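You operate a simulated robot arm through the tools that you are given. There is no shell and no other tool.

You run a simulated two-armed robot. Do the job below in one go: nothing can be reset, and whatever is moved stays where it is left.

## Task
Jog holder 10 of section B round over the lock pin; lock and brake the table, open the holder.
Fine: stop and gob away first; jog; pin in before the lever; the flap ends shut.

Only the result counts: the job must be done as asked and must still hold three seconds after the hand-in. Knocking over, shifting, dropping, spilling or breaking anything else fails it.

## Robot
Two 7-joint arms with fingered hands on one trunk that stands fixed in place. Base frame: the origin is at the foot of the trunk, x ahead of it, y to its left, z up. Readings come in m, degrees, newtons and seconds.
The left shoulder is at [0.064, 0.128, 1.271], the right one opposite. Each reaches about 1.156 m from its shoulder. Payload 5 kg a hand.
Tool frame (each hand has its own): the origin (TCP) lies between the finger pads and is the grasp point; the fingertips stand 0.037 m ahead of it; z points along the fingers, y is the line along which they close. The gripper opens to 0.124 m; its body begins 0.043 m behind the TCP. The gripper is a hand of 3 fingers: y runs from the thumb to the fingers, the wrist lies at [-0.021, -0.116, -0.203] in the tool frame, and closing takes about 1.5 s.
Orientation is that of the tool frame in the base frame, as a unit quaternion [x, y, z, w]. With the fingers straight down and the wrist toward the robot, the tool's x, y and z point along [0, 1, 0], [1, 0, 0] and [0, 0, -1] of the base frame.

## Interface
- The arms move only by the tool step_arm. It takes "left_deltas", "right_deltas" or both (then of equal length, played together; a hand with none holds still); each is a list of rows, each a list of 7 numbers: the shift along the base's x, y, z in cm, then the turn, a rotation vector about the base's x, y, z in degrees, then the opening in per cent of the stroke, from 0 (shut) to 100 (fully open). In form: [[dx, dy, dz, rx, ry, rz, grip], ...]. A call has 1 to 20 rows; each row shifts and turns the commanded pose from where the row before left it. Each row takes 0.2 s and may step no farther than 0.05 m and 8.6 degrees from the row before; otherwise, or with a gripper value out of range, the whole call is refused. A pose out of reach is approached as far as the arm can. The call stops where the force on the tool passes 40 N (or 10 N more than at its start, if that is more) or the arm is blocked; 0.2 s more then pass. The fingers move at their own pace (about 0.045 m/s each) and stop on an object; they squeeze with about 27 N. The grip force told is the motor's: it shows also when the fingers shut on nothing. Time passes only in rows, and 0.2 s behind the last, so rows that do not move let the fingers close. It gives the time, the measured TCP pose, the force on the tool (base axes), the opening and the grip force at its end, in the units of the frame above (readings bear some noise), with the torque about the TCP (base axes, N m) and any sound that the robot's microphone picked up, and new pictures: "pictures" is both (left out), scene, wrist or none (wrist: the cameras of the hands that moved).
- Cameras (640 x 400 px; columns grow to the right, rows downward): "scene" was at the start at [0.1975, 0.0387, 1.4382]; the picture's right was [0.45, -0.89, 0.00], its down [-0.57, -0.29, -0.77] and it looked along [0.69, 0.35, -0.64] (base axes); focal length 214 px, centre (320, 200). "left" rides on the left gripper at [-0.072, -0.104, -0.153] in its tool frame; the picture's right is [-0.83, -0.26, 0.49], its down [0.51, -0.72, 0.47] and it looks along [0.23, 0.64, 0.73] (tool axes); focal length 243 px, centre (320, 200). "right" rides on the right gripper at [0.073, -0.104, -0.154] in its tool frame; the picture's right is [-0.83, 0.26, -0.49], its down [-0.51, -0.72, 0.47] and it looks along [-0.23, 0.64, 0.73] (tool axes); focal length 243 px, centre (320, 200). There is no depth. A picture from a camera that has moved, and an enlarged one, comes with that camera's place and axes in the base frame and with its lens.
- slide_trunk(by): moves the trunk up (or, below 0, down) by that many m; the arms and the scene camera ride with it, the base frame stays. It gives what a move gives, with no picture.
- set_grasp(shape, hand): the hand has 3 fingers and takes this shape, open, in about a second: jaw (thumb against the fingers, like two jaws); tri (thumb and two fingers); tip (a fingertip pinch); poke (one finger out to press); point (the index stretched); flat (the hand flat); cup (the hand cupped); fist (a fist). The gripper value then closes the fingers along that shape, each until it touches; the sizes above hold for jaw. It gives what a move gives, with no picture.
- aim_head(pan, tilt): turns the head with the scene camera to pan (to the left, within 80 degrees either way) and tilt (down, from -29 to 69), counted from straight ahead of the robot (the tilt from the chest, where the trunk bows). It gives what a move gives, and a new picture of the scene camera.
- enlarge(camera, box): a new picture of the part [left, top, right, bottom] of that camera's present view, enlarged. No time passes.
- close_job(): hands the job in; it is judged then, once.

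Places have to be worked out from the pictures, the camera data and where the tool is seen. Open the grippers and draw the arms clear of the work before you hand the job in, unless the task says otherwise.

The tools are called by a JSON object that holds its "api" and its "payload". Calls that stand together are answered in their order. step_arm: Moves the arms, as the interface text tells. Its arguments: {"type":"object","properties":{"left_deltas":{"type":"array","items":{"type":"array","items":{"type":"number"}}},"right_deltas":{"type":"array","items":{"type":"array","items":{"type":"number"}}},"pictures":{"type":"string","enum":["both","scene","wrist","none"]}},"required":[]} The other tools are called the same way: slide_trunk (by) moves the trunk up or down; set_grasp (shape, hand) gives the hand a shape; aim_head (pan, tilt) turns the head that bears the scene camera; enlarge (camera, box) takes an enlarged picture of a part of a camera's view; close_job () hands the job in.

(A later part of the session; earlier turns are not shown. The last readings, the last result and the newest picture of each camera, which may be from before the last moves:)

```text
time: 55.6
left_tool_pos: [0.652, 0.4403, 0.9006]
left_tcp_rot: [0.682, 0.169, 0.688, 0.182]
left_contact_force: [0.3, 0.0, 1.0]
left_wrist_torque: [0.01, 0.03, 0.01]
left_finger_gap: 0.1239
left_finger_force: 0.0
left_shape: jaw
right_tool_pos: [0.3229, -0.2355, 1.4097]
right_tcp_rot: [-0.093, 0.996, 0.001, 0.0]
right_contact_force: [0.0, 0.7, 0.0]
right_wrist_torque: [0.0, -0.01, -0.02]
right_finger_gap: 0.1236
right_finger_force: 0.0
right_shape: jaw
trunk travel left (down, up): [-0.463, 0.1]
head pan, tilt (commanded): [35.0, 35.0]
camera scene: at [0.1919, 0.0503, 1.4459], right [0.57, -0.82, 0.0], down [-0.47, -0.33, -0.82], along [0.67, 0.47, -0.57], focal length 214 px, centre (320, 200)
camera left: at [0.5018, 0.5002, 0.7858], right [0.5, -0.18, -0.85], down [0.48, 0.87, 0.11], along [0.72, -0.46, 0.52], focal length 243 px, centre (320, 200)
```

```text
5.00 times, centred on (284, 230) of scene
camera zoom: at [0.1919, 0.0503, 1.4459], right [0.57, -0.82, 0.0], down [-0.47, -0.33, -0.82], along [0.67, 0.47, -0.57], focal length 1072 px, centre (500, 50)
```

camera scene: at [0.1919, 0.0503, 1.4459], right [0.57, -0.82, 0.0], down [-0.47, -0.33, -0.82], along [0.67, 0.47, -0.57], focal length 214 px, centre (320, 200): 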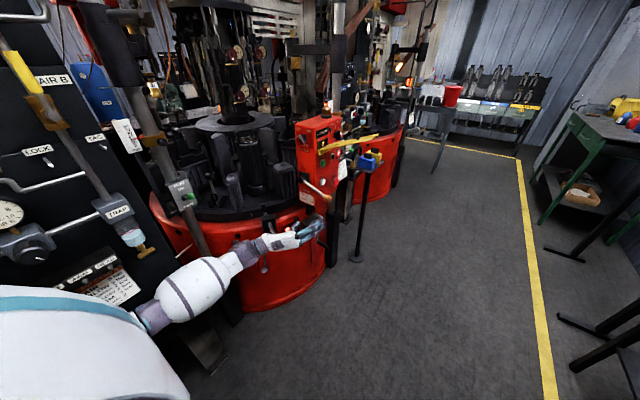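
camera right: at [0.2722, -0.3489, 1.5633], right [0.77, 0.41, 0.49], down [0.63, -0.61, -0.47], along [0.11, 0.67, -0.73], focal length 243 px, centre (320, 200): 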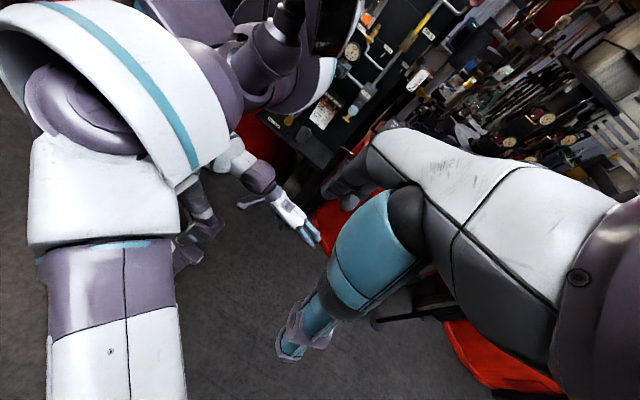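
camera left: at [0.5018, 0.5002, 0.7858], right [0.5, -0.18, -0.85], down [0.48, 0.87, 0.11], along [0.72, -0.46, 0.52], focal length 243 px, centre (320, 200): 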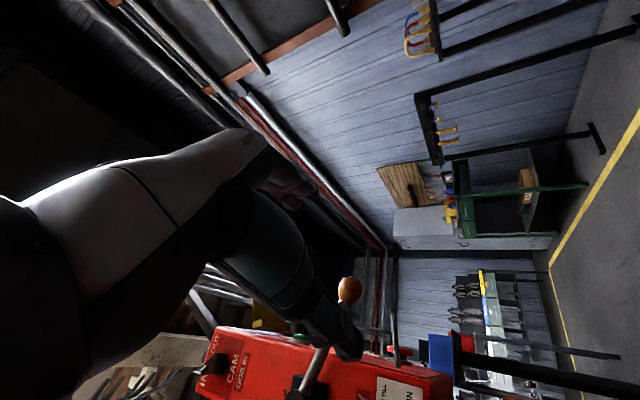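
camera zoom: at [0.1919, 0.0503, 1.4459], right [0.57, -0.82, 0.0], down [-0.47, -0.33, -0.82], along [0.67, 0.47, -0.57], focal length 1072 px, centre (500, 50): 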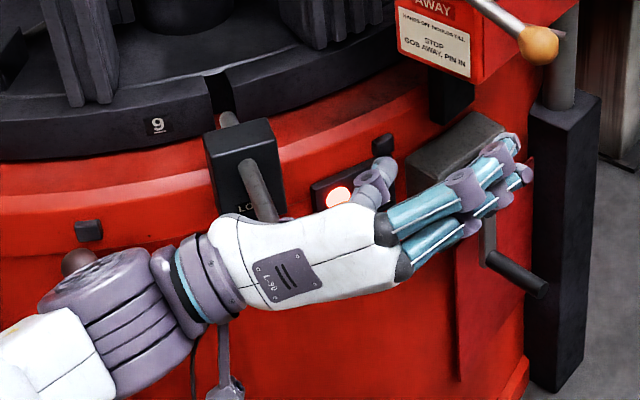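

GOB lever stays at AWAY and the gob chute is dark. Next is JOG: I'll back off, turn the hand so the fingers point +y with the thumb up (clear of the lever), and take the poke shape.

{"api": "step_arm", "payload": {"left_deltas": [[0, -2.5, 0.5, 4.9, 4.13, 4.96, 100], [0, -2.5, 0.5, 4.9, 4.13, 4.96, 100], [0, -2.5, 0.5, 4.9, 4.13, 4.96, 100], [0, -2, 0.5, 4.9, 4.13, 4.96, 100], [0, -1, 0.5, 4.9, 4.13, 4.96, 100], [0, 0, 0.5, 4.9, 4.13, 4.96, 100], [2.5, 0, 0.6, 4.9, 4.13, 4.96, 100], [2.5, 0, 0.6, 4.9, 4.13, 4.96, 100], [2.5, 0, 0.6, 4.9, 4.13, 4.96, 100], [2.5, 0, 0.6, 4.9, 4.13, 4.96, 100], [2.5, 0, 0.6, 4.9, 4.13, 4.96, 100], [2.5, 0, 0.6, 4.9, 4.13, 4.96, 100]], "pictures": "none"}}

{"api": "set_grasp", "payload": {"shape": "poke", "hand": "left"}}

{"api": "step_arm", "payload": {"left_deltas": [[1, 0.5, 0, 0, 0, 0, 100]], "pictures": "both"}}

{"api": "enlarge", "payload": {"camera": "scene", "box": [280, 130, 408, 210]}}

{"api": "enlarge", "payload": {"camera": "left", "box": [180, 120, 500, 320]}}

```text
time: 58.2
left_tool_pos: [0.8059, 0.3352, 0.9655]
left_tcp_rot: [0.719, 0.181, 0.351, -0.571]
left_contact_force: [0.5, -1.0, -0.5]
left_wrist_torque: [0.03, 0.0, 0.03]
left_finger_gap: 0.1237
left_finger_force: 0.0
left_shape: jaw
right_tool_pos: [0.326, -0.2363, 1.409]
right_tcp_rot: [-0.091, 0.996, 0.002, -0.002]
right_contact_force: [-0.5, 0.0, -0.1]
right_wrist_torque: [0.02, 0.01, -0.01]
right_finger_gap: 0.1241
right_finger_force: 0.1
right_shape: jaw
trunk travel left (down, up): [-0.463, 0.1]
head pan, tilt (commanded): [35.0, 35.0]
```

```text
time: 59.1
left_tool_pos: [0.8037, 0.3351, 0.9656]
left_tcp_rot: [0.719, 0.182, 0.354, -0.569]
left_contact_force: [0.1, -0.2, -0.7]
left_wrist_torque: [-0.03, 0.02, -0.01]
left_finger_gap: 0.0
left_finger_force: 0.0
left_shape: poke
right_tool_pos: [0.3251, -0.2342, 1.4091]
right_tcp_rot: [-0.092, 0.996, 0.001, -0.001]
right_contact_force: [0.9, -0.6, 0.4]
right_wrist_torque: [-0.02, 0.01, 0.0]
right_finger_gap: 0.1237
right_finger_force: 0.0
right_shape: jaw
trunk travel left (down, up): [-0.463, 0.1]
head pan, tilt (commanded): [35.0, 35.0]
```

```text
time: 59.5
left_tool_pos: [0.8126, 0.3401, 0.9645]
left_tcp_rot: [0.719, 0.182, 0.353, -0.57]
left_contact_force: [-0.5, 0.8, -0.1]
left_wrist_torque: [0.02, 0.02, -0.01]
left_finger_gap: 0.0001
left_finger_force: 0.1
left_shape: poke
right_tool_pos: [0.3253, -0.2357, 1.4085]
right_tcp_rot: [-0.093, 0.996, 0.001, -0.002]
right_contact_force: [-0.1, -0.3, -0.4]
right_wrist_torque: [0.01, -0.01, -0.02]
right_finger_gap: 0.124
right_finger_force: 0.1
right_shape: jaw
trunk travel left (down, up): [-0.463, 0.1]
head pan, tilt (commanded): [35.0, 35.0]
camera scene: at [0.194, 0.0509, 1.4455], right [0.57, -0.82, 0.0], down [-0.47, -0.33, -0.82], along [0.67, 0.47, -0.57], focal length 214 px, centre (320, 200)
camera left: at [0.6486, 0.2347, 1.001], right [-0.59, 0.66, -0.46], down [0.01, 0.58, 0.81], along [0.8, 0.48, -0.35], focal length 243 px, centre (320, 200)
```

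scene: 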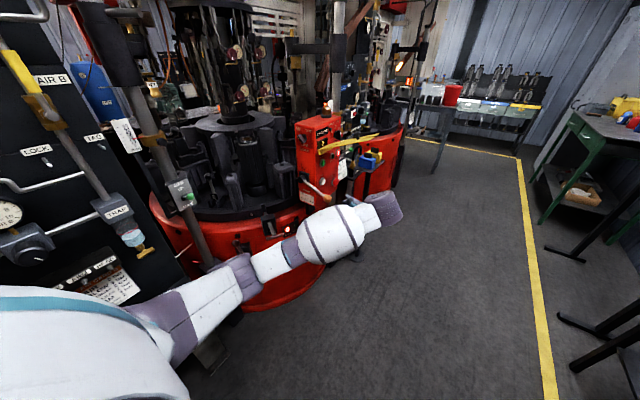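
left: 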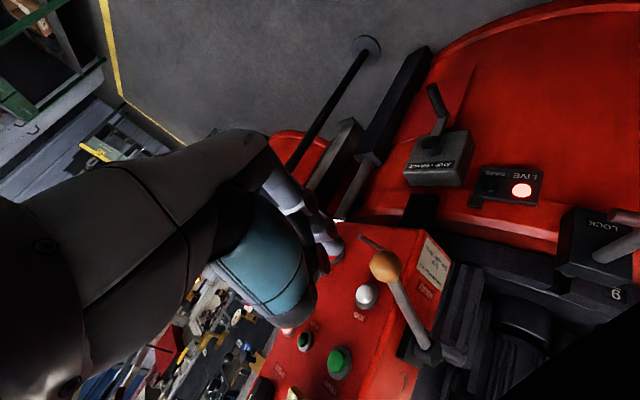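

```text
5.00 times, centred on (344, 170) of scene
camera zoom: at [0.194, 0.0509, 1.4455], right [0.57, -0.82, 0.0], down [-0.47, -0.33, -0.82], along [0.67, 0.47, -0.57], focal length 1072 px, centre (200, 350)
```

zoom: 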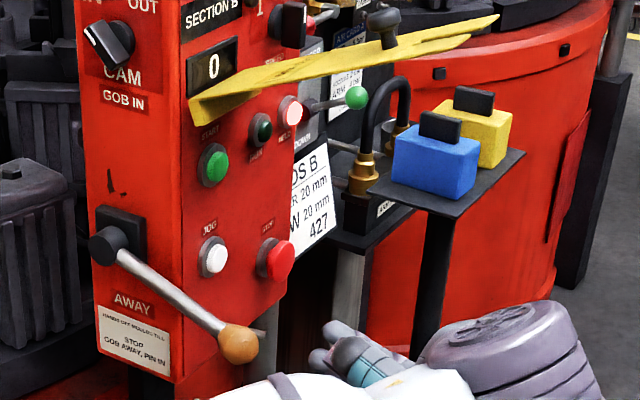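

```text
2.00 times, centred on (340, 220) of left
camera zoom: at [0.6486, 0.2347, 1.001], right [-0.59, 0.66, -0.46], down [0.01, 0.58, 0.81], along [0.8, 0.48, -0.35], focal length 485 px, centre (280, 160)
```

zoom: 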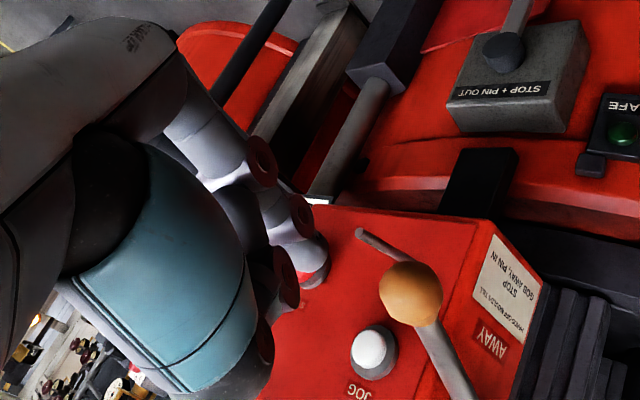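

The JOG cap measures ≈ (0.878, 0.507, 0.961) from this side, and thumb and lever are well apart. I'll bring the finger to just in front of it.

{"api": "step_arm", "payload": {"left_deltas": [[1.9, 2.5, 0, 0, 0, 0, 100], [1.9, 2.5, 0, 0, 0, 0, 100], [1.8, 3, 0, 0, 0, 0, 100], [0, 2, 0, 0, 0, 0, 100]], "pictures": "both"}}

{"api": "enlarge", "payload": {"camera": "left", "box": [240, 160, 400, 260]}}

{"api": "enlarge", "payload": {"camera": "scene", "box": [280, 130, 408, 210]}}

```text
time: 60.5
left_tool_pos: [0.8666, 0.4415, 0.9642]
left_tcp_rot: [0.72, 0.181, 0.354, -0.569]
left_contact_force: [-0.8, -0.4, 0.1]
left_wrist_torque: [0.0, 0.01, -0.02]
left_finger_gap: 0.0
left_finger_force: 0.2
left_shape: poke
right_tool_pos: [0.3243, -0.2344, 1.4088]
right_tcp_rot: [-0.092, 0.996, 0.002, -0.001]
right_contact_force: [0.0, 0.3, -0.4]
right_wrist_torque: [-0.01, 0.01, -0.02]
right_finger_gap: 0.1237
right_finger_force: 0.0
right_shape: jaw
trunk travel left (down, up): [-0.463, 0.1]
head pan, tilt (commanded): [35.0, 35.0]
camera scene: at [0.1934, 0.0514, 1.4455], right [0.57, -0.82, 0.0], down [-0.47, -0.33, -0.82], along [0.67, 0.47, -0.57], focal length 214 px, centre (320, 200)
camera left: at [0.7019, 0.3358, 1.0008], right [-0.59, 0.66, -0.46], down [0.01, 0.58, 0.81], along [0.81, 0.48, -0.35], focal length 243 px, centre (320, 200)
```

scene: 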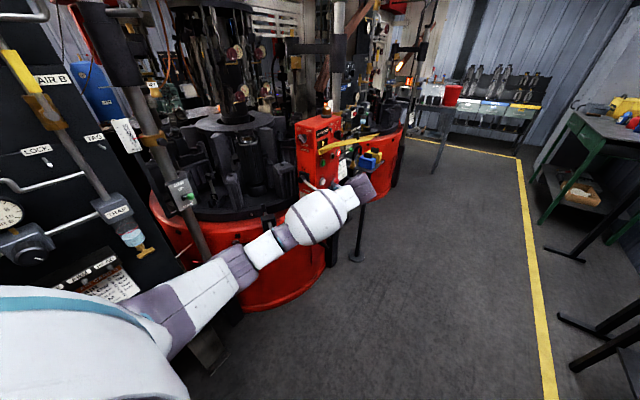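
left: 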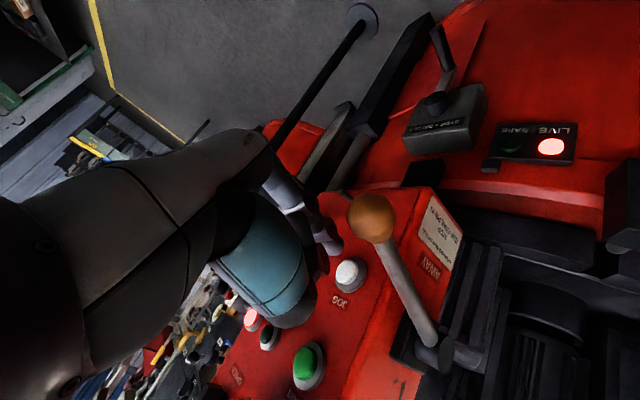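

```text
4.00 times, centred on (320, 210) of left
camera zoom: at [0.7019, 0.3358, 1.0008], right [-0.59, 0.66, -0.46], down [0.01, 0.58, 0.81], along [0.81, 0.48, -0.35], focal length 970 px, centre (320, 160)
```

zoom: 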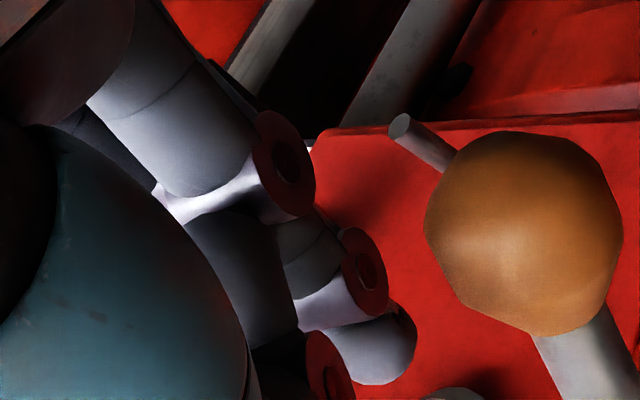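

```text
5.00 times, centred on (344, 170) of scene
camera zoom: at [0.1934, 0.0514, 1.4455], right [0.57, -0.82, 0.0], down [-0.47, -0.33, -0.82], along [0.67, 0.47, -0.57], focal length 1072 px, centre (200, 350)
```

zoom: 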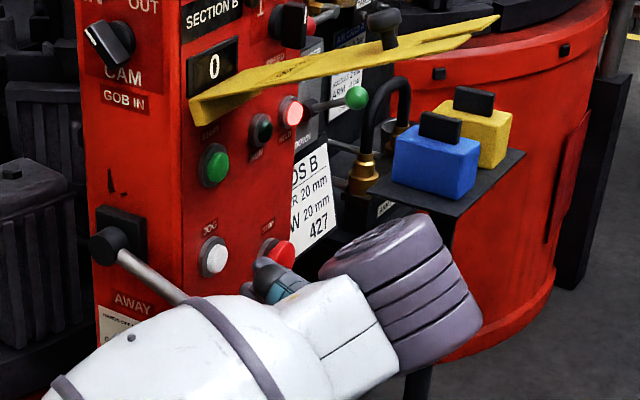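

The finger lines up with the JOG cap (tip ≈ (0.879, 0.479, 0.960)). I'll press in small steps until it gives.

{"api": "step_arm", "payload": {"left_deltas": [[0, 0.8, 0, 0, 0, 0, 100], [0, 0.8, 0, 0, 0, 0, 100], [0, 0.5, 0, 0, 0, 0, 100], [0, 0.5, 0, 0, 0, 0, 100]], "pictures": "scene"}}

{"api": "enlarge", "payload": {"camera": "scene", "box": [200, 130, 328, 210]}}

{"api": "enlarge", "payload": {"camera": "scene", "box": [280, 130, 408, 210]}}

```text
time: 61.5
left_tool_pos: [0.8668, 0.467, 0.9662]
left_tcp_rot: [0.719, 0.181, 0.354, -0.57]
left_contact_force: [0.1, 0.2, -0.2]
left_wrist_torque: [0.0, -0.02, -0.01]
left_finger_gap: 0.0001
left_finger_force: 0.1
left_shape: poke
right_tool_pos: [0.3246, -0.2357, 1.4094]
right_tcp_rot: [-0.093, 0.996, 0.001, -0.001]
right_contact_force: [-1.1, 0.3, 0.9]
right_wrist_torque: [0.0, -0.03, -0.01]
right_finger_gap: 0.124
right_finger_force: 0.0
right_shape: jaw
trunk travel left (down, up): [-0.463, 0.1]
head pan, tilt (commanded): [35.0, 35.0]
camera scene: at [0.1937, 0.0511, 1.4455], right [0.57, -0.82, 0.0], down [-0.47, -0.33, -0.82], along [0.67, 0.47, -0.57], focal length 214 px, centre (320, 200)
```

scene: 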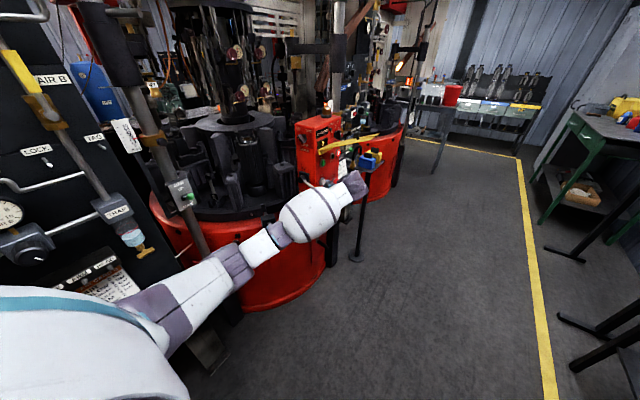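

```text
5.00 times, centred on (264, 170) of scene
camera zoom: at [0.1937, 0.0511, 1.4455], right [0.57, -0.82, 0.0], down [-0.47, -0.33, -0.82], along [0.67, 0.47, -0.57], focal length 1072 px, centre (600, 350)
```

zoom: 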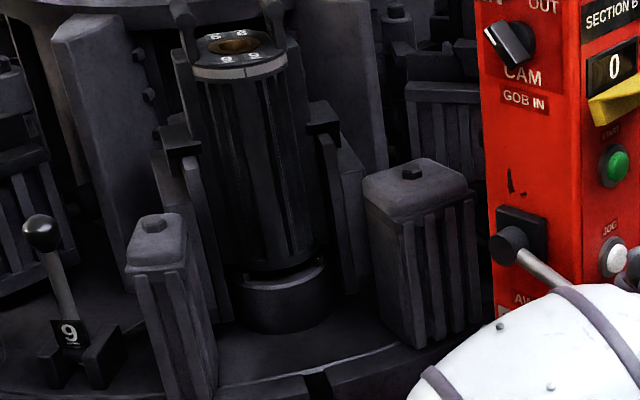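

```text
5.00 times, centred on (344, 170) of scene
camera zoom: at [0.1937, 0.0511, 1.4455], right [0.57, -0.82, 0.0], down [-0.47, -0.33, -0.82], along [0.67, 0.47, -0.57], focal length 1072 px, centre (200, 350)
```

zoom: 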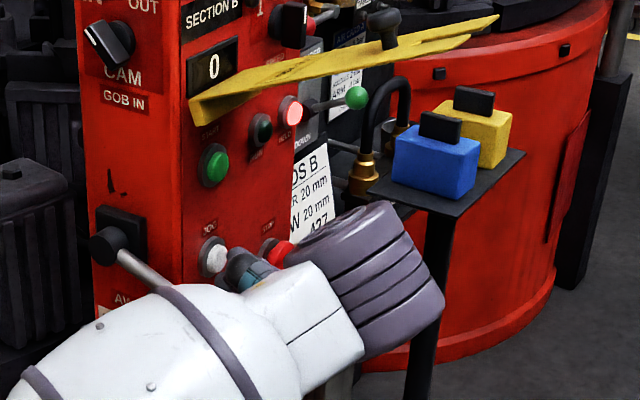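

No contact yet (tip ≈ y 0.505). I'll press a bit further and immediately release within the same call to see what one short jog does.

{"api": "step_arm", "payload": {"left_deltas": [[0, 0.4, 0, 0, 0, 0, 100], [0, 0.4, 0, 0, 0, 0, 100]], "pictures": "scene"}}

{"api": "enlarge", "payload": {"camera": "scene", "box": [200, 130, 328, 210]}}

```text
time: 62.1
left_tool_pos: [0.8668, 0.4754, 0.9665]
left_tcp_rot: [0.72, 0.182, 0.352, -0.57]
left_contact_force: [-0.4, -0.4, -1.3]
left_wrist_torque: [0.03, -0.01, 0.0]
left_finger_gap: 0.0
left_finger_force: 0.1
left_shape: poke
right_tool_pos: [0.3239, -0.2331, 1.4095]
right_tcp_rot: [-0.092, 0.996, 0.0, -0.001]
right_contact_force: [-0.2, -0.7, 0.2]
right_wrist_torque: [0.0, 0.0, 0.02]
right_finger_gap: 0.124
right_finger_force: 0.1
right_shape: jaw
trunk travel left (down, up): [-0.463, 0.1]
head pan, tilt (commanded): [35.0, 35.0]
camera scene: at [0.1936, 0.051, 1.4455], right [0.57, -0.82, 0.0], down [-0.47, -0.33, -0.82], along [0.67, 0.47, -0.57], focal length 214 px, centre (320, 200)
```

scene: 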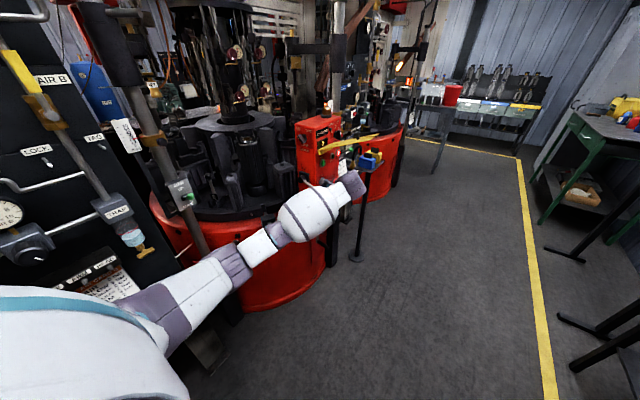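

```text
5.00 times, centred on (264, 170) of scene
camera zoom: at [0.1936, 0.051, 1.4455], right [0.57, -0.82, 0.0], down [-0.47, -0.33, -0.82], along [0.67, 0.47, -0.57], focal length 1072 px, centre (600, 350)
```

zoom: 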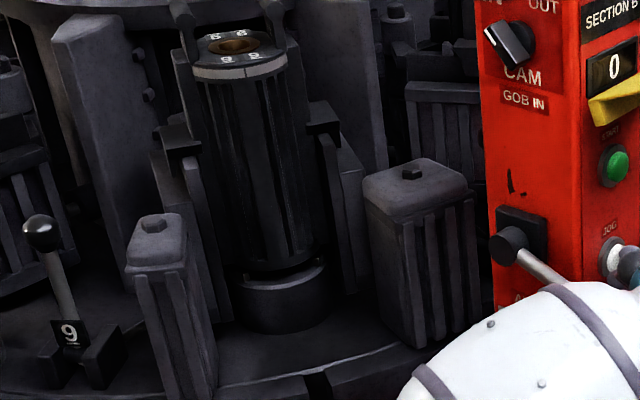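

Still no contact at tip y ≈ 0.513. Let me check the alignment closely.

{"api": "enlarge", "payload": {"camera": "scene", "box": [300, 160, 364, 200]}}

{"api": "step_arm", "payload": {"left_deltas": [[0, 0, 0, 0, 0, 0, 100]], "pictures": "wrist"}}

{"api": "enlarge", "payload": {"camera": "left", "box": [260, 180, 420, 280]}}

```text
10.00 times, centred on (332, 180) of scene
camera zoom: at [0.1936, 0.051, 1.4455], right [0.57, -0.82, 0.0], down [-0.47, -0.33, -0.82], along [0.67, 0.47, -0.57], focal length 2145 px, centre (200, 400)
```

zoom: 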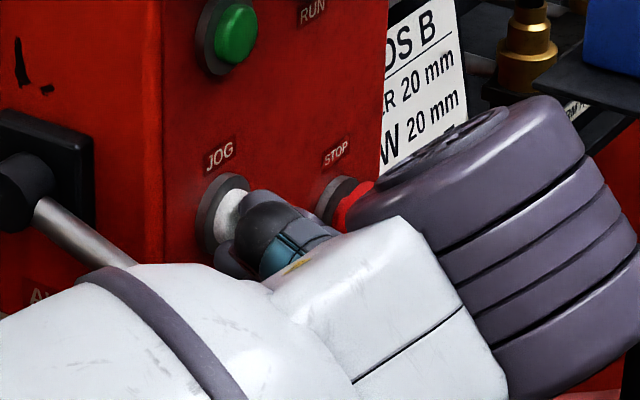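

```text
time: 62.5
left_tool_pos: [0.8684, 0.475, 0.9649]
left_tcp_rot: [0.719, 0.18, 0.354, -0.57]
left_contact_force: [-0.3, 0.4, -0.1]
left_wrist_torque: [0.0, -0.01, 0.02]
left_finger_gap: 0.0001
left_finger_force: 0.2
left_shape: poke
right_tool_pos: [0.3253, -0.2358, 1.4094]
right_tcp_rot: [-0.093, 0.996, 0.001, -0.001]
right_contact_force: [0.8, -0.9, 0.5]
right_wrist_torque: [0.01, 0.01, -0.01]
right_finger_gap: 0.1239
right_finger_force: 0.0
right_shape: jaw
trunk travel left (down, up): [-0.463, 0.1]
head pan, tilt (commanded): [35.0, 35.0]
camera left: at [0.7021, 0.3695, 1.0014], right [-0.59, 0.66, -0.46], down [0.01, 0.58, 0.81], along [0.8, 0.48, -0.35], focal length 243 px, centre (320, 200)
```

left: 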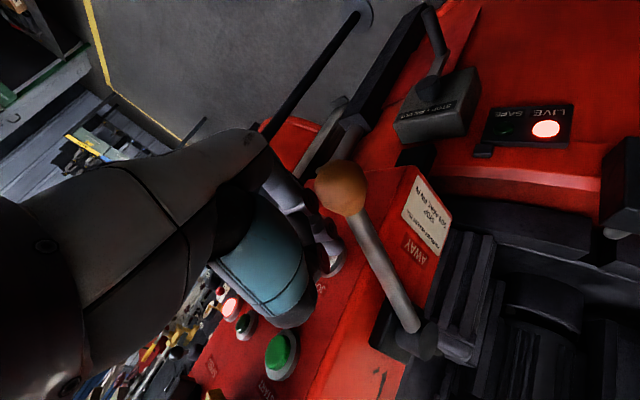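

```text
4.00 times, centred on (340, 230) of left
camera zoom: at [0.7021, 0.3695, 1.0014], right [-0.59, 0.66, -0.46], down [0.01, 0.58, 0.81], along [0.8, 0.48, -0.35], focal length 970 px, centre (240, 80)
```

zoom: 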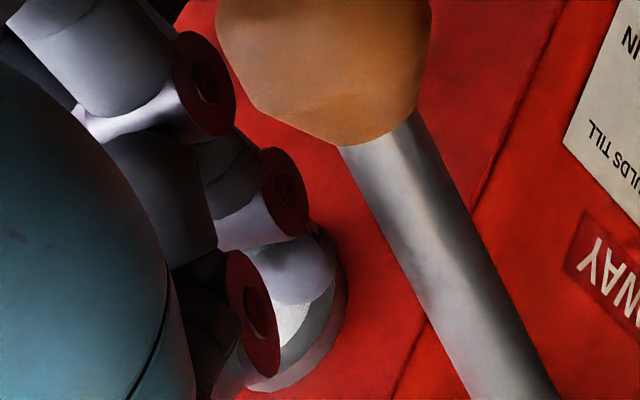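

Alignment is within a few millimetres (JOG ≈ (0.885, 0.52, 0.962)); the cap just sits deeper than STOP's. I'll nudge +x/+z slightly and continue pressing.

{"api": "step_arm", "payload": {"left_deltas": [[0.4, 0.4, 0.3, 0, 0, 0, 100], [0, 0.4, 0, 0, 0, 0, 100]], "pictures": "none"}}

{"api": "step_arm", "payload": {"left_deltas": [[0, 0.4, 0, 0, 0, 0, 100], [0, 0.3, 0, 0, 0, 0, 100]], "pictures": "scene"}}

{"api": "enlarge", "payload": {"camera": "scene", "box": [200, 130, 328, 210]}}

```text
time: 63.1
left_tool_pos: [0.8718, 0.4817, 0.9694]
left_tcp_rot: [0.72, 0.181, 0.353, -0.57]
left_contact_force: [0.1, -2.7, 0.5]
left_wrist_torque: [-0.08, 0.02, 0.02]
left_finger_gap: 0.0002
left_finger_force: 0.1
left_shape: poke
right_tool_pos: [0.3247, -0.2349, 1.4094]
right_tcp_rot: [-0.092, 0.996, 0.0, 0.0]
right_contact_force: [-0.3, 0.0, -0.6]
right_wrist_torque: [-0.06, 0.0, 0.02]
right_finger_gap: 0.1239
right_finger_force: 0.1
right_shape: jaw
trunk travel left (down, up): [-0.463, 0.1]
head pan, tilt (commanded): [35.0, 35.0]
heard: click
```

```text
time: 63.8
left_tool_pos: [0.8719, 0.4859, 0.9709]
left_tcp_rot: [0.72, 0.18, 0.354, -0.57]
left_contact_force: [-8.4, -21.6, -0.8]
left_wrist_torque: [-0.4, 0.13, 0.14]
left_finger_gap: 0.0001
left_finger_force: 0.0
left_shape: poke
right_tool_pos: [0.3243, -0.2382, 1.4092]
right_tcp_rot: [-0.092, 0.996, 0.002, -0.001]
right_contact_force: [-0.3, 0.2, -0.7]
right_wrist_torque: [0.02, 0.02, -0.02]
right_finger_gap: 0.1239
right_finger_force: 0.1
right_shape: jaw
trunk travel left (down, up): [-0.463, 0.1]
head pan, tilt (commanded): [35.0, 35.0]
camera scene: at [0.1929, 0.0477, 1.4457], right [0.57, -0.82, 0.0], down [-0.47, -0.33, -0.82], along [0.67, 0.47, -0.57], focal length 214 px, centre (320, 200)
```

scene: 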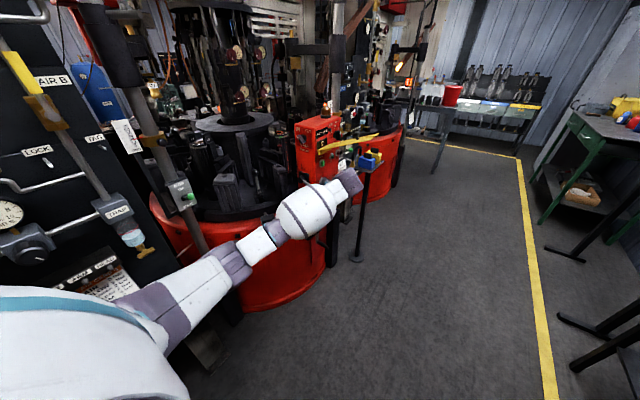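

```text
5.00 times, centred on (264, 170) of scene
camera zoom: at [0.1929, 0.0477, 1.4457], right [0.57, -0.82, 0.0], down [-0.47, -0.33, -0.82], along [0.67, 0.47, -0.57], focal length 1072 px, centre (600, 350)
```

zoom: 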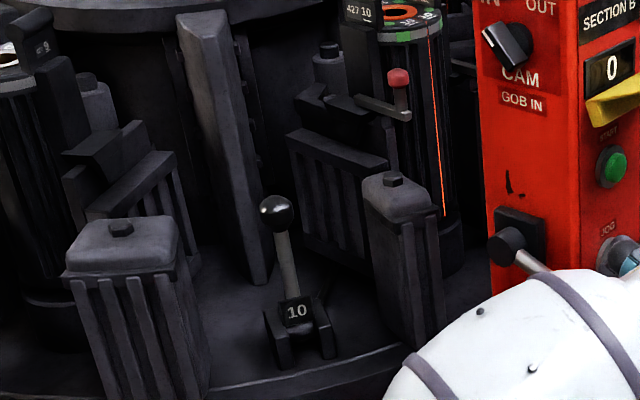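

The table is turning while JOG is held: lever 10 is at ≈ (0.775, 0.842) and must reach ≈ (0.622, 0.997), i.e. about 30° more about the table centre ≈ (0.98, 1.21). I'll hold one more step to measure the speed.

{"api": "step_arm", "payload": {"left_deltas": [[0, 0, 0, 0, 0, 0, 100]], "pictures": "scene"}}

{"api": "enlarge", "payload": {"camera": "scene", "box": [200, 130, 328, 210]}}

```text
time: 64.2
left_tool_pos: [0.8718, 0.4862, 0.9698]
left_tcp_rot: [0.719, 0.18, 0.354, -0.57]
left_contact_force: [-9.6, -26.7, -2.2]
left_wrist_torque: [-0.51, 0.17, 0.16]
left_finger_gap: 0.0003
left_finger_force: 0.1
left_shape: poke
right_tool_pos: [0.3238, -0.2385, 1.4081]
right_tcp_rot: [-0.092, 0.996, 0.002, 0.0]
right_contact_force: [0.2, -0.5, 0.7]
right_wrist_torque: [-0.04, -0.03, 0.0]
right_finger_gap: 0.124
right_finger_force: 0.1
right_shape: jaw
trunk travel left (down, up): [-0.463, 0.1]
head pan, tilt (commanded): [35.0, 35.0]
camera scene: at [0.1928, 0.0472, 1.4457], right [0.57, -0.82, 0.0], down [-0.47, -0.33, -0.82], along [0.67, 0.47, -0.57], focal length 214 px, centre (320, 200)
```

scene: 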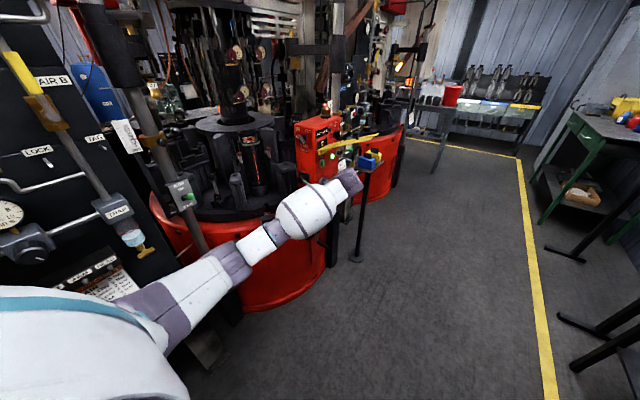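

```text
5.00 times, centred on (264, 170) of scene
camera zoom: at [0.1928, 0.0472, 1.4457], right [0.57, -0.82, 0.0], down [-0.47, -0.33, -0.82], along [0.67, 0.47, -0.57], focal length 1072 px, centre (600, 350)
```

zoom: 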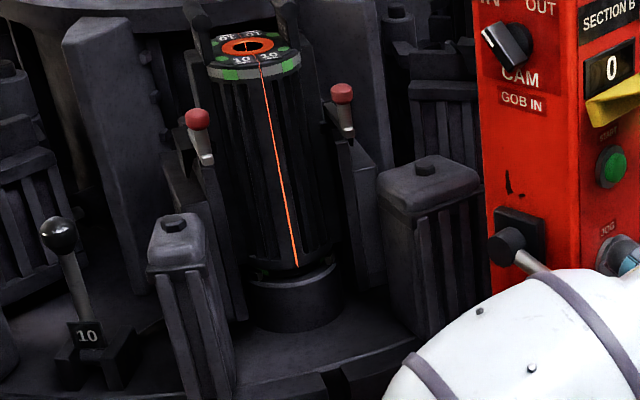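

Lever 10 is now only ≈ 3° from its place, so it's nearly there. I release the button at once with a quick pull-back.

{"api": "step_arm", "payload": {"left_deltas": [[0, -5, 0, 0, 0, 0, 100]], "pictures": "scene"}}

{"api": "enlarge", "payload": {"camera": "scene", "box": [200, 130, 328, 210]}}

```text
time: 64.5
left_tool_pos: [0.8697, 0.4421, 0.973]
left_tcp_rot: [0.718, 0.182, 0.352, -0.572]
left_contact_force: [0.3, 0.0, -0.3]
left_wrist_torque: [-0.01, 0.02, 0.04]
left_finger_gap: 0.0001
left_finger_force: 0.0
left_shape: poke
right_tool_pos: [0.3255, -0.2355, 1.4083]
right_tcp_rot: [-0.093, 0.996, 0.001, 0.0]
right_contact_force: [0.5, -0.1, -0.3]
right_wrist_torque: [0.03, -0.01, -0.02]
right_finger_gap: 0.1239
right_finger_force: 0.0
right_shape: jaw
trunk travel left (down, up): [-0.463, 0.1]
head pan, tilt (commanded): [35.0, 35.0]
camera scene: at [0.1946, 0.0498, 1.4454], right [0.57, -0.82, 0.0], down [-0.47, -0.33, -0.82], along [0.67, 0.47, -0.57], focal length 214 px, centre (320, 200)
```

scene: 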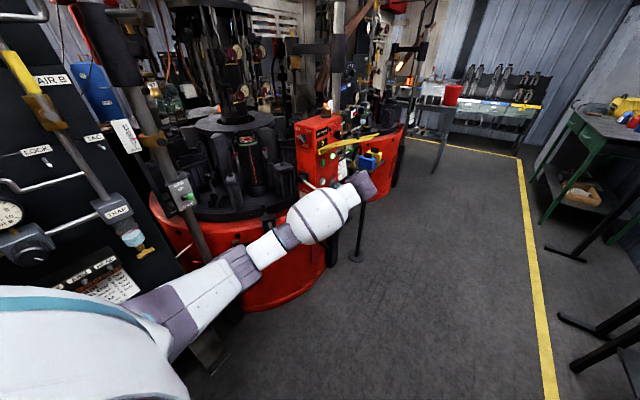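

```text
5.00 times, centred on (264, 170) of scene
camera zoom: at [0.1946, 0.0498, 1.4454], right [0.57, -0.82, 0.0], down [-0.47, -0.33, -0.82], along [0.67, 0.47, -0.57], focal length 1072 px, centre (600, 350)
```

zoom: 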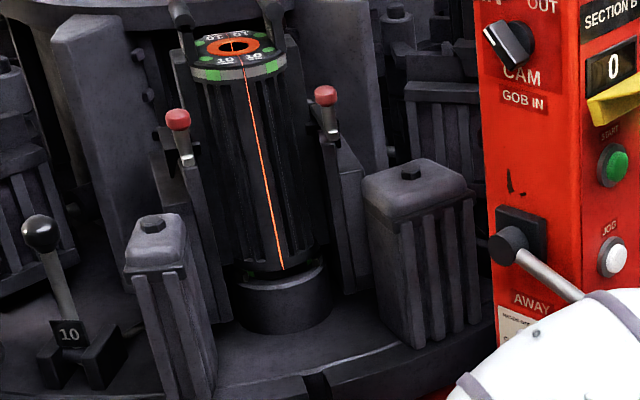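

Holder 10 now sits exactly where holder 9 was (lever ball at the same image point). I'll move the arm back out of the way and inspect the pin, notch and holder 10 closely.

{"api": "step_arm", "payload": {"left_deltas": [[-1, -4, 0, 0, 0, 0, 100], [-3, -3, 0, 0, 0, 0, 100], [-4, 0, 0, 0, 0, 0, 100], [-4, 0, 0, 0, 0, 0, 100]], "pictures": "none"}}

{"api": "aim_head", "payload": {"pan": 46, "tilt": 38}}

{"api": "enlarge", "payload": {"camera": "scene", "box": [240, 60, 368, 140]}}

{"api": "enlarge", "payload": {"camera": "scene", "box": [220, 130, 348, 210]}}

{"api": "enlarge", "payload": {"camera": "scene", "box": [270, 185, 334, 225]}}

{"api": "enlarge", "payload": {"camera": "scene", "box": [230, 200, 294, 240]}}

```text
time: 65.5
left_tool_pos: [0.7556, 0.3697, 0.9678]
left_tcp_rot: [0.719, 0.181, 0.355, -0.57]
left_contact_force: [-0.5, 0.1, -1.1]
left_wrist_torque: [-0.03, -0.01, -0.02]
left_finger_gap: 0.0
left_finger_force: 0.1
left_shape: poke
right_tool_pos: [0.3247, -0.2348, 1.4102]
right_tcp_rot: [-0.092, 0.996, 0.0, 0.0]
right_contact_force: [-0.4, -0.2, -0.5]
right_wrist_torque: [0.05, -0.03, -0.02]
right_finger_gap: 0.1236
right_finger_force: 0.0
right_shape: jaw
trunk travel left (down, up): [-0.463, 0.1]
head pan, tilt (commanded): [35.0, 35.0]
```

```text
time: 66.3
left_tool_pos: [0.7575, 0.3689, 0.967]
left_tcp_rot: [0.719, 0.183, 0.352, -0.57]
left_contact_force: [-0.1, 0.8, -0.7]
left_wrist_torque: [0.0, -0.02, 0.02]
left_finger_gap: 0.0
left_finger_force: 0.0
left_shape: poke
right_tool_pos: [0.3251, -0.2353, 1.4106]
right_tcp_rot: [-0.093, 0.996, 0.001, -0.001]
right_contact_force: [0.1, -0.1, 0.1]
right_wrist_torque: [-0.04, 0.01, 0.02]
right_finger_gap: 0.1237
right_finger_force: 0.1
right_shape: jaw
trunk travel left (down, up): [-0.463, 0.1]
head pan, tilt (commanded): [46.0, 38.0]
camera scene: at [0.1819, 0.0621, 1.4409], right [0.72, -0.7, 0.0], down [-0.43, -0.44, -0.79], along [0.55, 0.57, -0.62], focal length 214 px, centre (320, 200)
```

scene: 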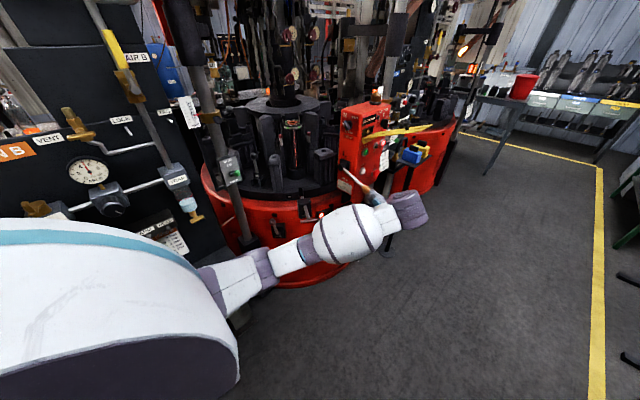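

```text
5.00 times, centred on (304, 100) of scene
camera zoom: at [0.1819, 0.0621, 1.4409], right [0.72, -0.7, 0.0], down [-0.43, -0.44, -0.79], along [0.55, 0.57, -0.62], focal length 1072 px, centre (400, 700)
```

zoom: 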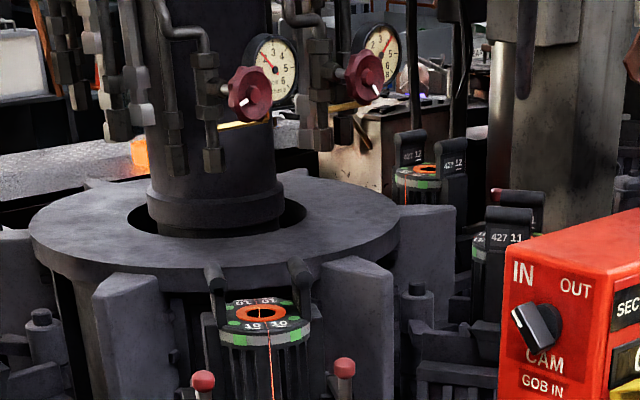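

```text
5.00 times, centred on (284, 170) of scene
camera zoom: at [0.1819, 0.0621, 1.4409], right [0.72, -0.7, 0.0], down [-0.43, -0.44, -0.79], along [0.55, 0.57, -0.62], focal length 1072 px, centre (500, 350)
```

zoom: 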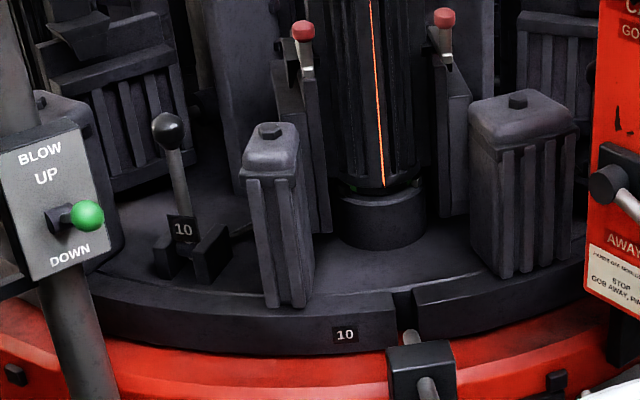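

```text
10.00 times, centred on (302, 205) of scene
camera zoom: at [0.1819, 0.0621, 1.4409], right [0.72, -0.7, 0.0], down [-0.43, -0.44, -0.79], along [0.55, 0.57, -0.62], focal length 2145 px, centre (500, 150)
```

zoom: 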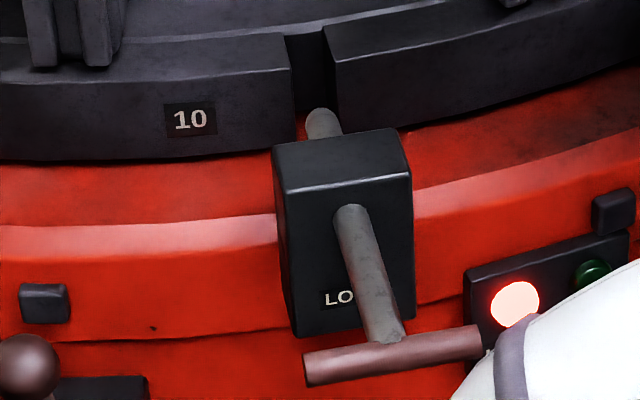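

```text
10.00 times, centred on (262, 220) of scene
camera zoom: at [0.1819, 0.0621, 1.4409], right [0.72, -0.7, 0.0], down [-0.43, -0.44, -0.79], along [0.55, 0.57, -0.62], focal length 2145 px, centre (900, 0)
```

zoom: 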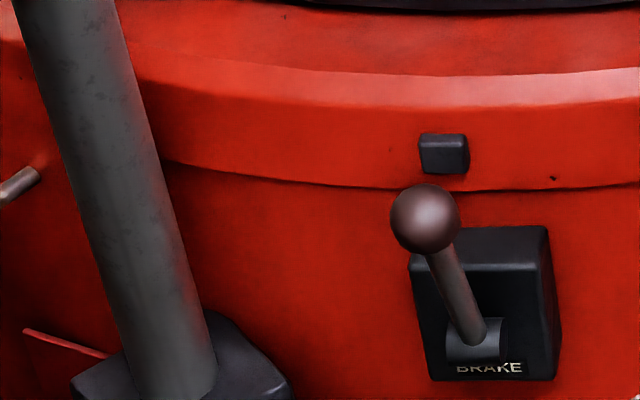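

The lock pin is a straight radial rod: T-bar centre ≈ (0.644, 0.614, 0.767), to be pushed inward along ≈ (0.50, 0.87, 0); its notch is lined up with plate 10. I'll shape a fist, turn it toward that direction and approach.

{"api": "set_grasp", "payload": {"shape": "fist", "hand": "left"}}

{"api": "step_arm", "payload": {"left_deltas": [[-4, 0, -2.5, 0, 0, -4, 100], [-4, 0, -3, 0, 0, -4, 100], [-4, 0.5, -4, 0, 0, -4.5, 100], [-2, 1, -4, 0, 0, 0, 100], [-1.5, 1, -4, 0, 0, 0, 100]], "pictures": "both"}}

{"api": "enlarge", "payload": {"camera": "scene", "box": [240, 170, 400, 270]}}

{"api": "enlarge", "payload": {"camera": "left", "box": [200, 100, 520, 300]}}

```text
time: 67.2
left_tool_pos: [0.757, 0.37, 0.9668]
left_tcp_rot: [0.719, 0.181, 0.353, -0.57]
left_contact_force: [0.2, 0.9, -0.3]
left_wrist_torque: [-0.01, 0.0, -0.02]
left_finger_gap: 0.0002
left_finger_force: 0.1
left_shape: fist
right_tool_pos: [0.3246, -0.2347, 1.4087]
right_tcp_rot: [-0.094, 0.996, 0.0, 0.0]
right_contact_force: [-0.2, 1.5, -0.8]
right_wrist_torque: [0.05, -0.04, 0.0]
right_finger_gap: 0.124
right_finger_force: 0.1
right_shape: jaw
trunk travel left (down, up): [-0.463, 0.1]
head pan, tilt (commanded): [46.0, 38.0]
```

```text
refused: row 3 steps farther than a row can; nothing moved
```

```text
4.00 times, centred on (320, 220) of scene
camera zoom: at [0.1815, 0.0623, 1.441], right [0.72, -0.69, 0.0], down [-0.43, -0.44, -0.79], along [0.55, 0.57, -0.62], focal length 858 px, centre (320, 120)
```

zoom: 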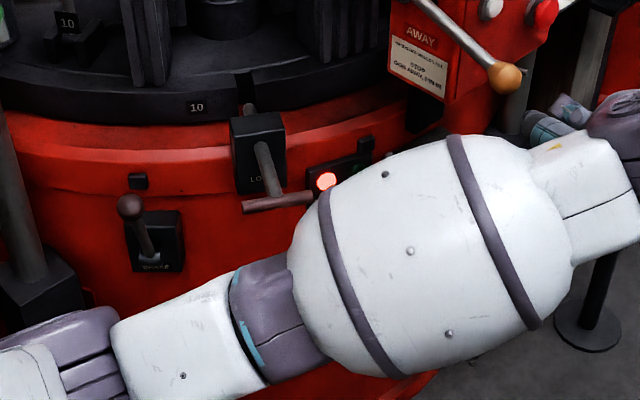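

```text
2.00 times, centred on (360, 200) of left
camera zoom: at [0.5922, 0.2639, 1.0032], right [-0.59, 0.66, -0.46], down [0.01, 0.58, 0.81], along [0.8, 0.48, -0.35], focal length 485 px, centre (240, 200)
```

zoom: 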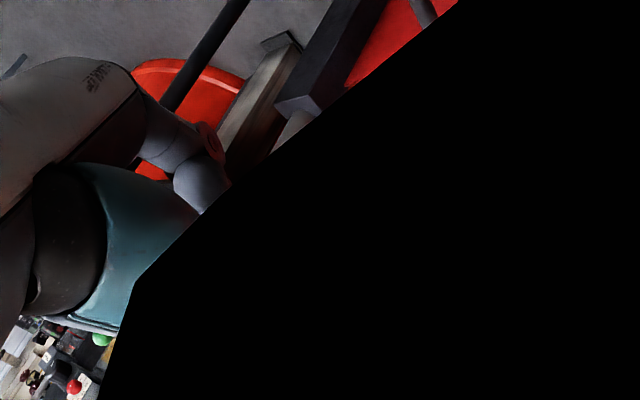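

The step was too long. I'll take smaller rows, rolling the hand back so the fist points along the pin direction with a natural wrist, and come to about 12 cm before the T-bar.

{"api": "step_arm", "payload": {"left_deltas": [[-2.5, 0, -2.5, -2.13, -7.1, -1.6, 100], [-2.5, 0, -2.5, -2.13, -7.1, -1.6, 100], [-2.5, 0, -2.5, -2.13, -7.1, -1.6, 100], [-2.5, 0, -2.5, -2.13, -7.1, -1.6, 100], [-2.5, 0, -2.5, -2.13, -7.1, -1.6, 100], [-2.5, 0, -2.5, -2.13, -7.1, -1.6, 100], [-0.5, 3, -1.2, 0, 0, 0, 100], [-0.5, 3, -1.2, 0, 0, 0, 100], [-0.5, 3, -1.2, 0, 0, 0, 100], [-0.5, 3, -1.1, 0, 0, 0, 100]], "pictures": "both"}}

{"api": "enlarge", "payload": {"camera": "scene", "box": [240, 170, 368, 250]}}

{"api": "enlarge", "payload": {"camera": "left", "box": [200, 100, 520, 300]}}

```text
time: 69.4
left_tool_pos: [0.5806, 0.4901, 0.7729]
left_tcp_rot: [0.612, 0.354, 0.613, -0.352]
left_contact_force: [-0.1, -0.4, 0.2]
left_wrist_torque: [-0.02, -0.01, 0.0]
left_finger_gap: 0.0
left_finger_force: 0.0
left_shape: fist
right_tool_pos: [0.3256, -0.2339, 1.4091]
right_tcp_rot: [-0.093, 0.996, 0.001, 0.0]
right_contact_force: [0.5, -0.1, -0.5]
right_wrist_torque: [-0.01, 0.01, -0.01]
right_finger_gap: 0.124
right_finger_force: 0.0
right_shape: jaw
trunk travel left (down, up): [-0.463, 0.1]
head pan, tilt (commanded): [46.0, 38.0]
camera scene: at [0.1817, 0.0628, 1.4409], right [0.72, -0.69, 0.0], down [-0.43, -0.44, -0.79], along [0.55, 0.57, -0.62], focal length 214 px, centre (320, 200)
camera left: at [0.4138, 0.4096, 0.7006], right [0.02, 0.56, -0.83], down [-0.39, 0.77, 0.51], along [0.92, 0.31, 0.23], focal length 243 px, centre (320, 200)
```

scene: 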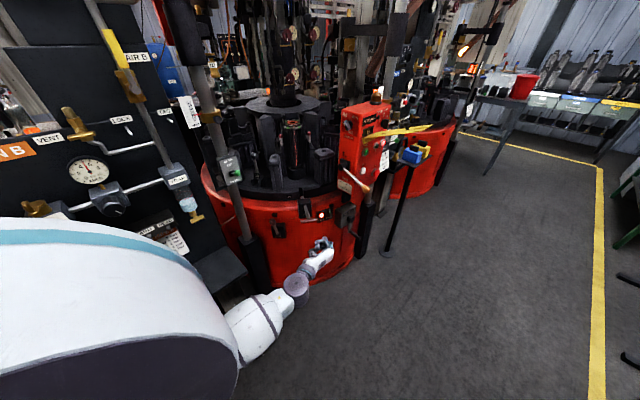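
left: 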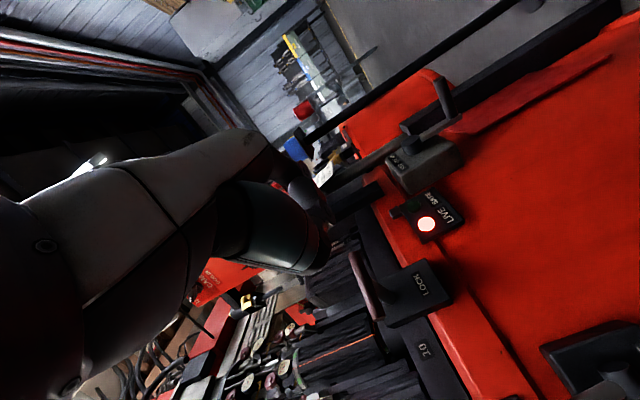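

```text
5.00 times, centred on (304, 210) of scene
camera zoom: at [0.1817, 0.0628, 1.4409], right [0.72, -0.69, 0.0], down [-0.43, -0.44, -0.79], along [0.55, 0.57, -0.62], focal length 1072 px, centre (400, 150)
```

zoom: 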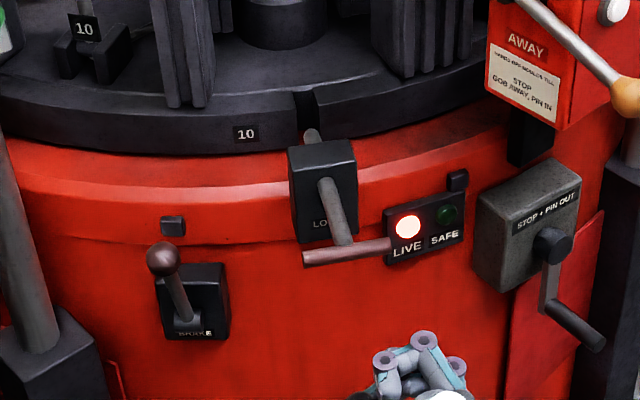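

```text
2.00 times, centred on (360, 200) of left
camera zoom: at [0.4138, 0.4096, 0.7006], right [0.02, 0.56, -0.83], down [-0.39, 0.77, 0.51], along [0.92, 0.31, 0.23], focal length 485 px, centre (240, 200)
```

zoom: 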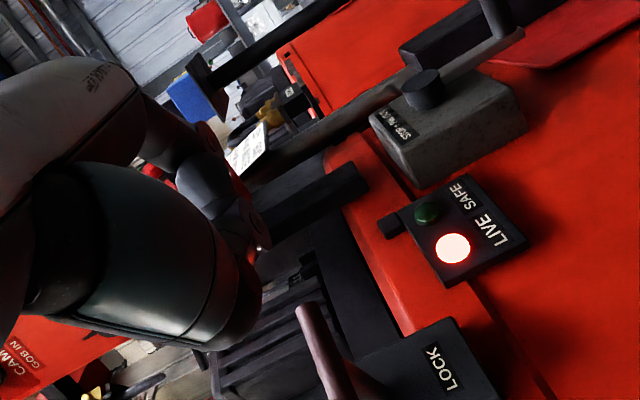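

T-bar centre refines to ≈ (0.643, 0.612, 0.771). The knuckles sit ≈ 3 cm to the finger side, so I'll shift sideways and close in along the pin axis, then look.

{"api": "step_arm", "payload": {"left_deltas": [[-3.2, 1.85, 0, 0, 0, 0, 100], [1.5, 2.6, 0, 0, 0, 0, 100], [1.5, 2.6, 0, 0, 0, 0, 100]], "pictures": "both"}}

{"api": "enlarge", "payload": {"camera": "scene", "box": [270, 190, 334, 230]}}

{"api": "enlarge", "payload": {"camera": "left", "box": [200, 140, 520, 340]}}

```text
time: 70.2
left_tool_pos: [0.5819, 0.561, 0.7717]
left_tcp_rot: [0.613, 0.352, 0.613, -0.354]
left_contact_force: [0.0, 0.5, 0.1]
left_wrist_torque: [0.01, 0.02, 0.0]
left_finger_gap: 0.0001
left_finger_force: 0.1
left_shape: fist
right_tool_pos: [0.3256, -0.2339, 1.4086]
right_tcp_rot: [-0.092, 0.996, 0.001, -0.001]
right_contact_force: [-0.7, 0.5, 0.1]
right_wrist_torque: [0.0, -0.03, 0.0]
right_finger_gap: 0.124
right_finger_force: 0.0
right_shape: jaw
trunk travel left (down, up): [-0.463, 0.1]
head pan, tilt (commanded): [46.0, 38.0]
camera scene: at [0.1819, 0.0626, 1.4409], right [0.72, -0.69, 0.0], down [-0.43, -0.44, -0.79], along [0.55, 0.57, -0.62], focal length 214 px, centre (320, 200)
camera left: at [0.4146, 0.4807, 0.6991], right [0.02, 0.56, -0.83], down [-0.39, 0.77, 0.51], along [0.92, 0.31, 0.23], focal length 243 px, centre (320, 200)
```

scene: 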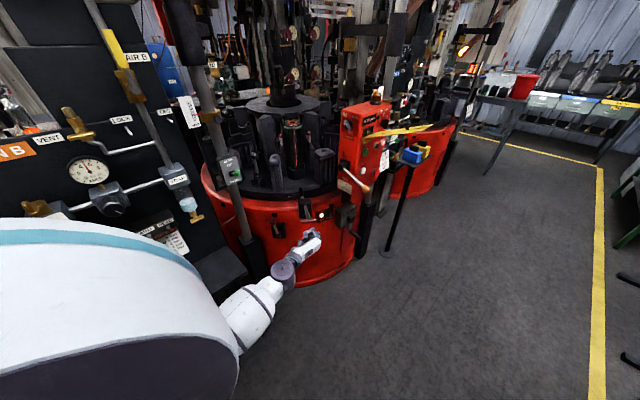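
left: 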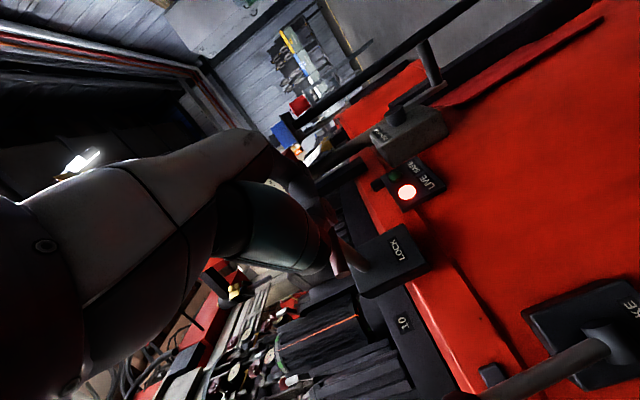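

```text
10.00 times, centred on (302, 210) of scene
camera zoom: at [0.1819, 0.0626, 1.4409], right [0.72, -0.69, 0.0], down [-0.43, -0.44, -0.79], along [0.55, 0.57, -0.62], focal length 2145 px, centre (500, 100)
```

zoom: 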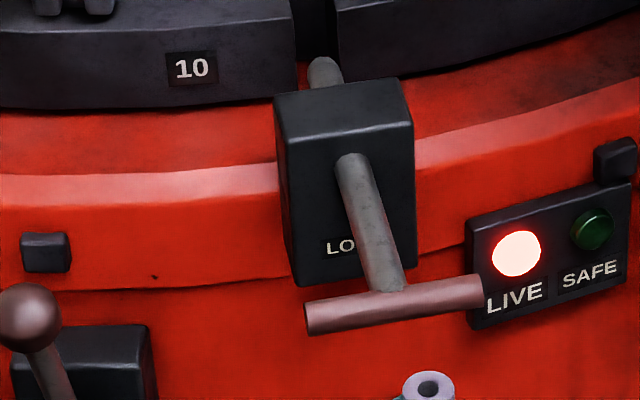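

```text
2.00 times, centred on (360, 240) of left
camera zoom: at [0.4146, 0.4807, 0.6991], right [0.02, 0.56, -0.83], down [-0.39, 0.77, 0.51], along [0.92, 0.31, 0.23], focal length 485 px, centre (240, 120)
```

zoom: 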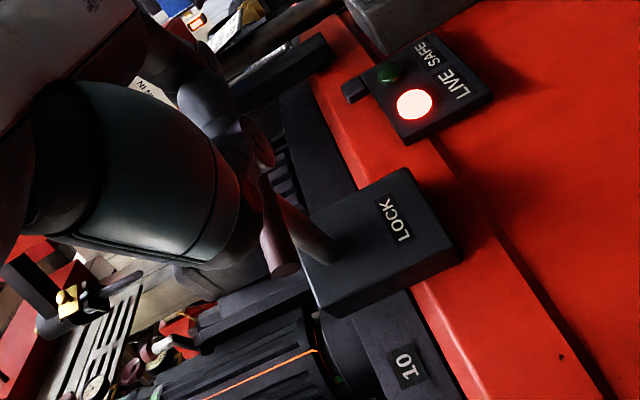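

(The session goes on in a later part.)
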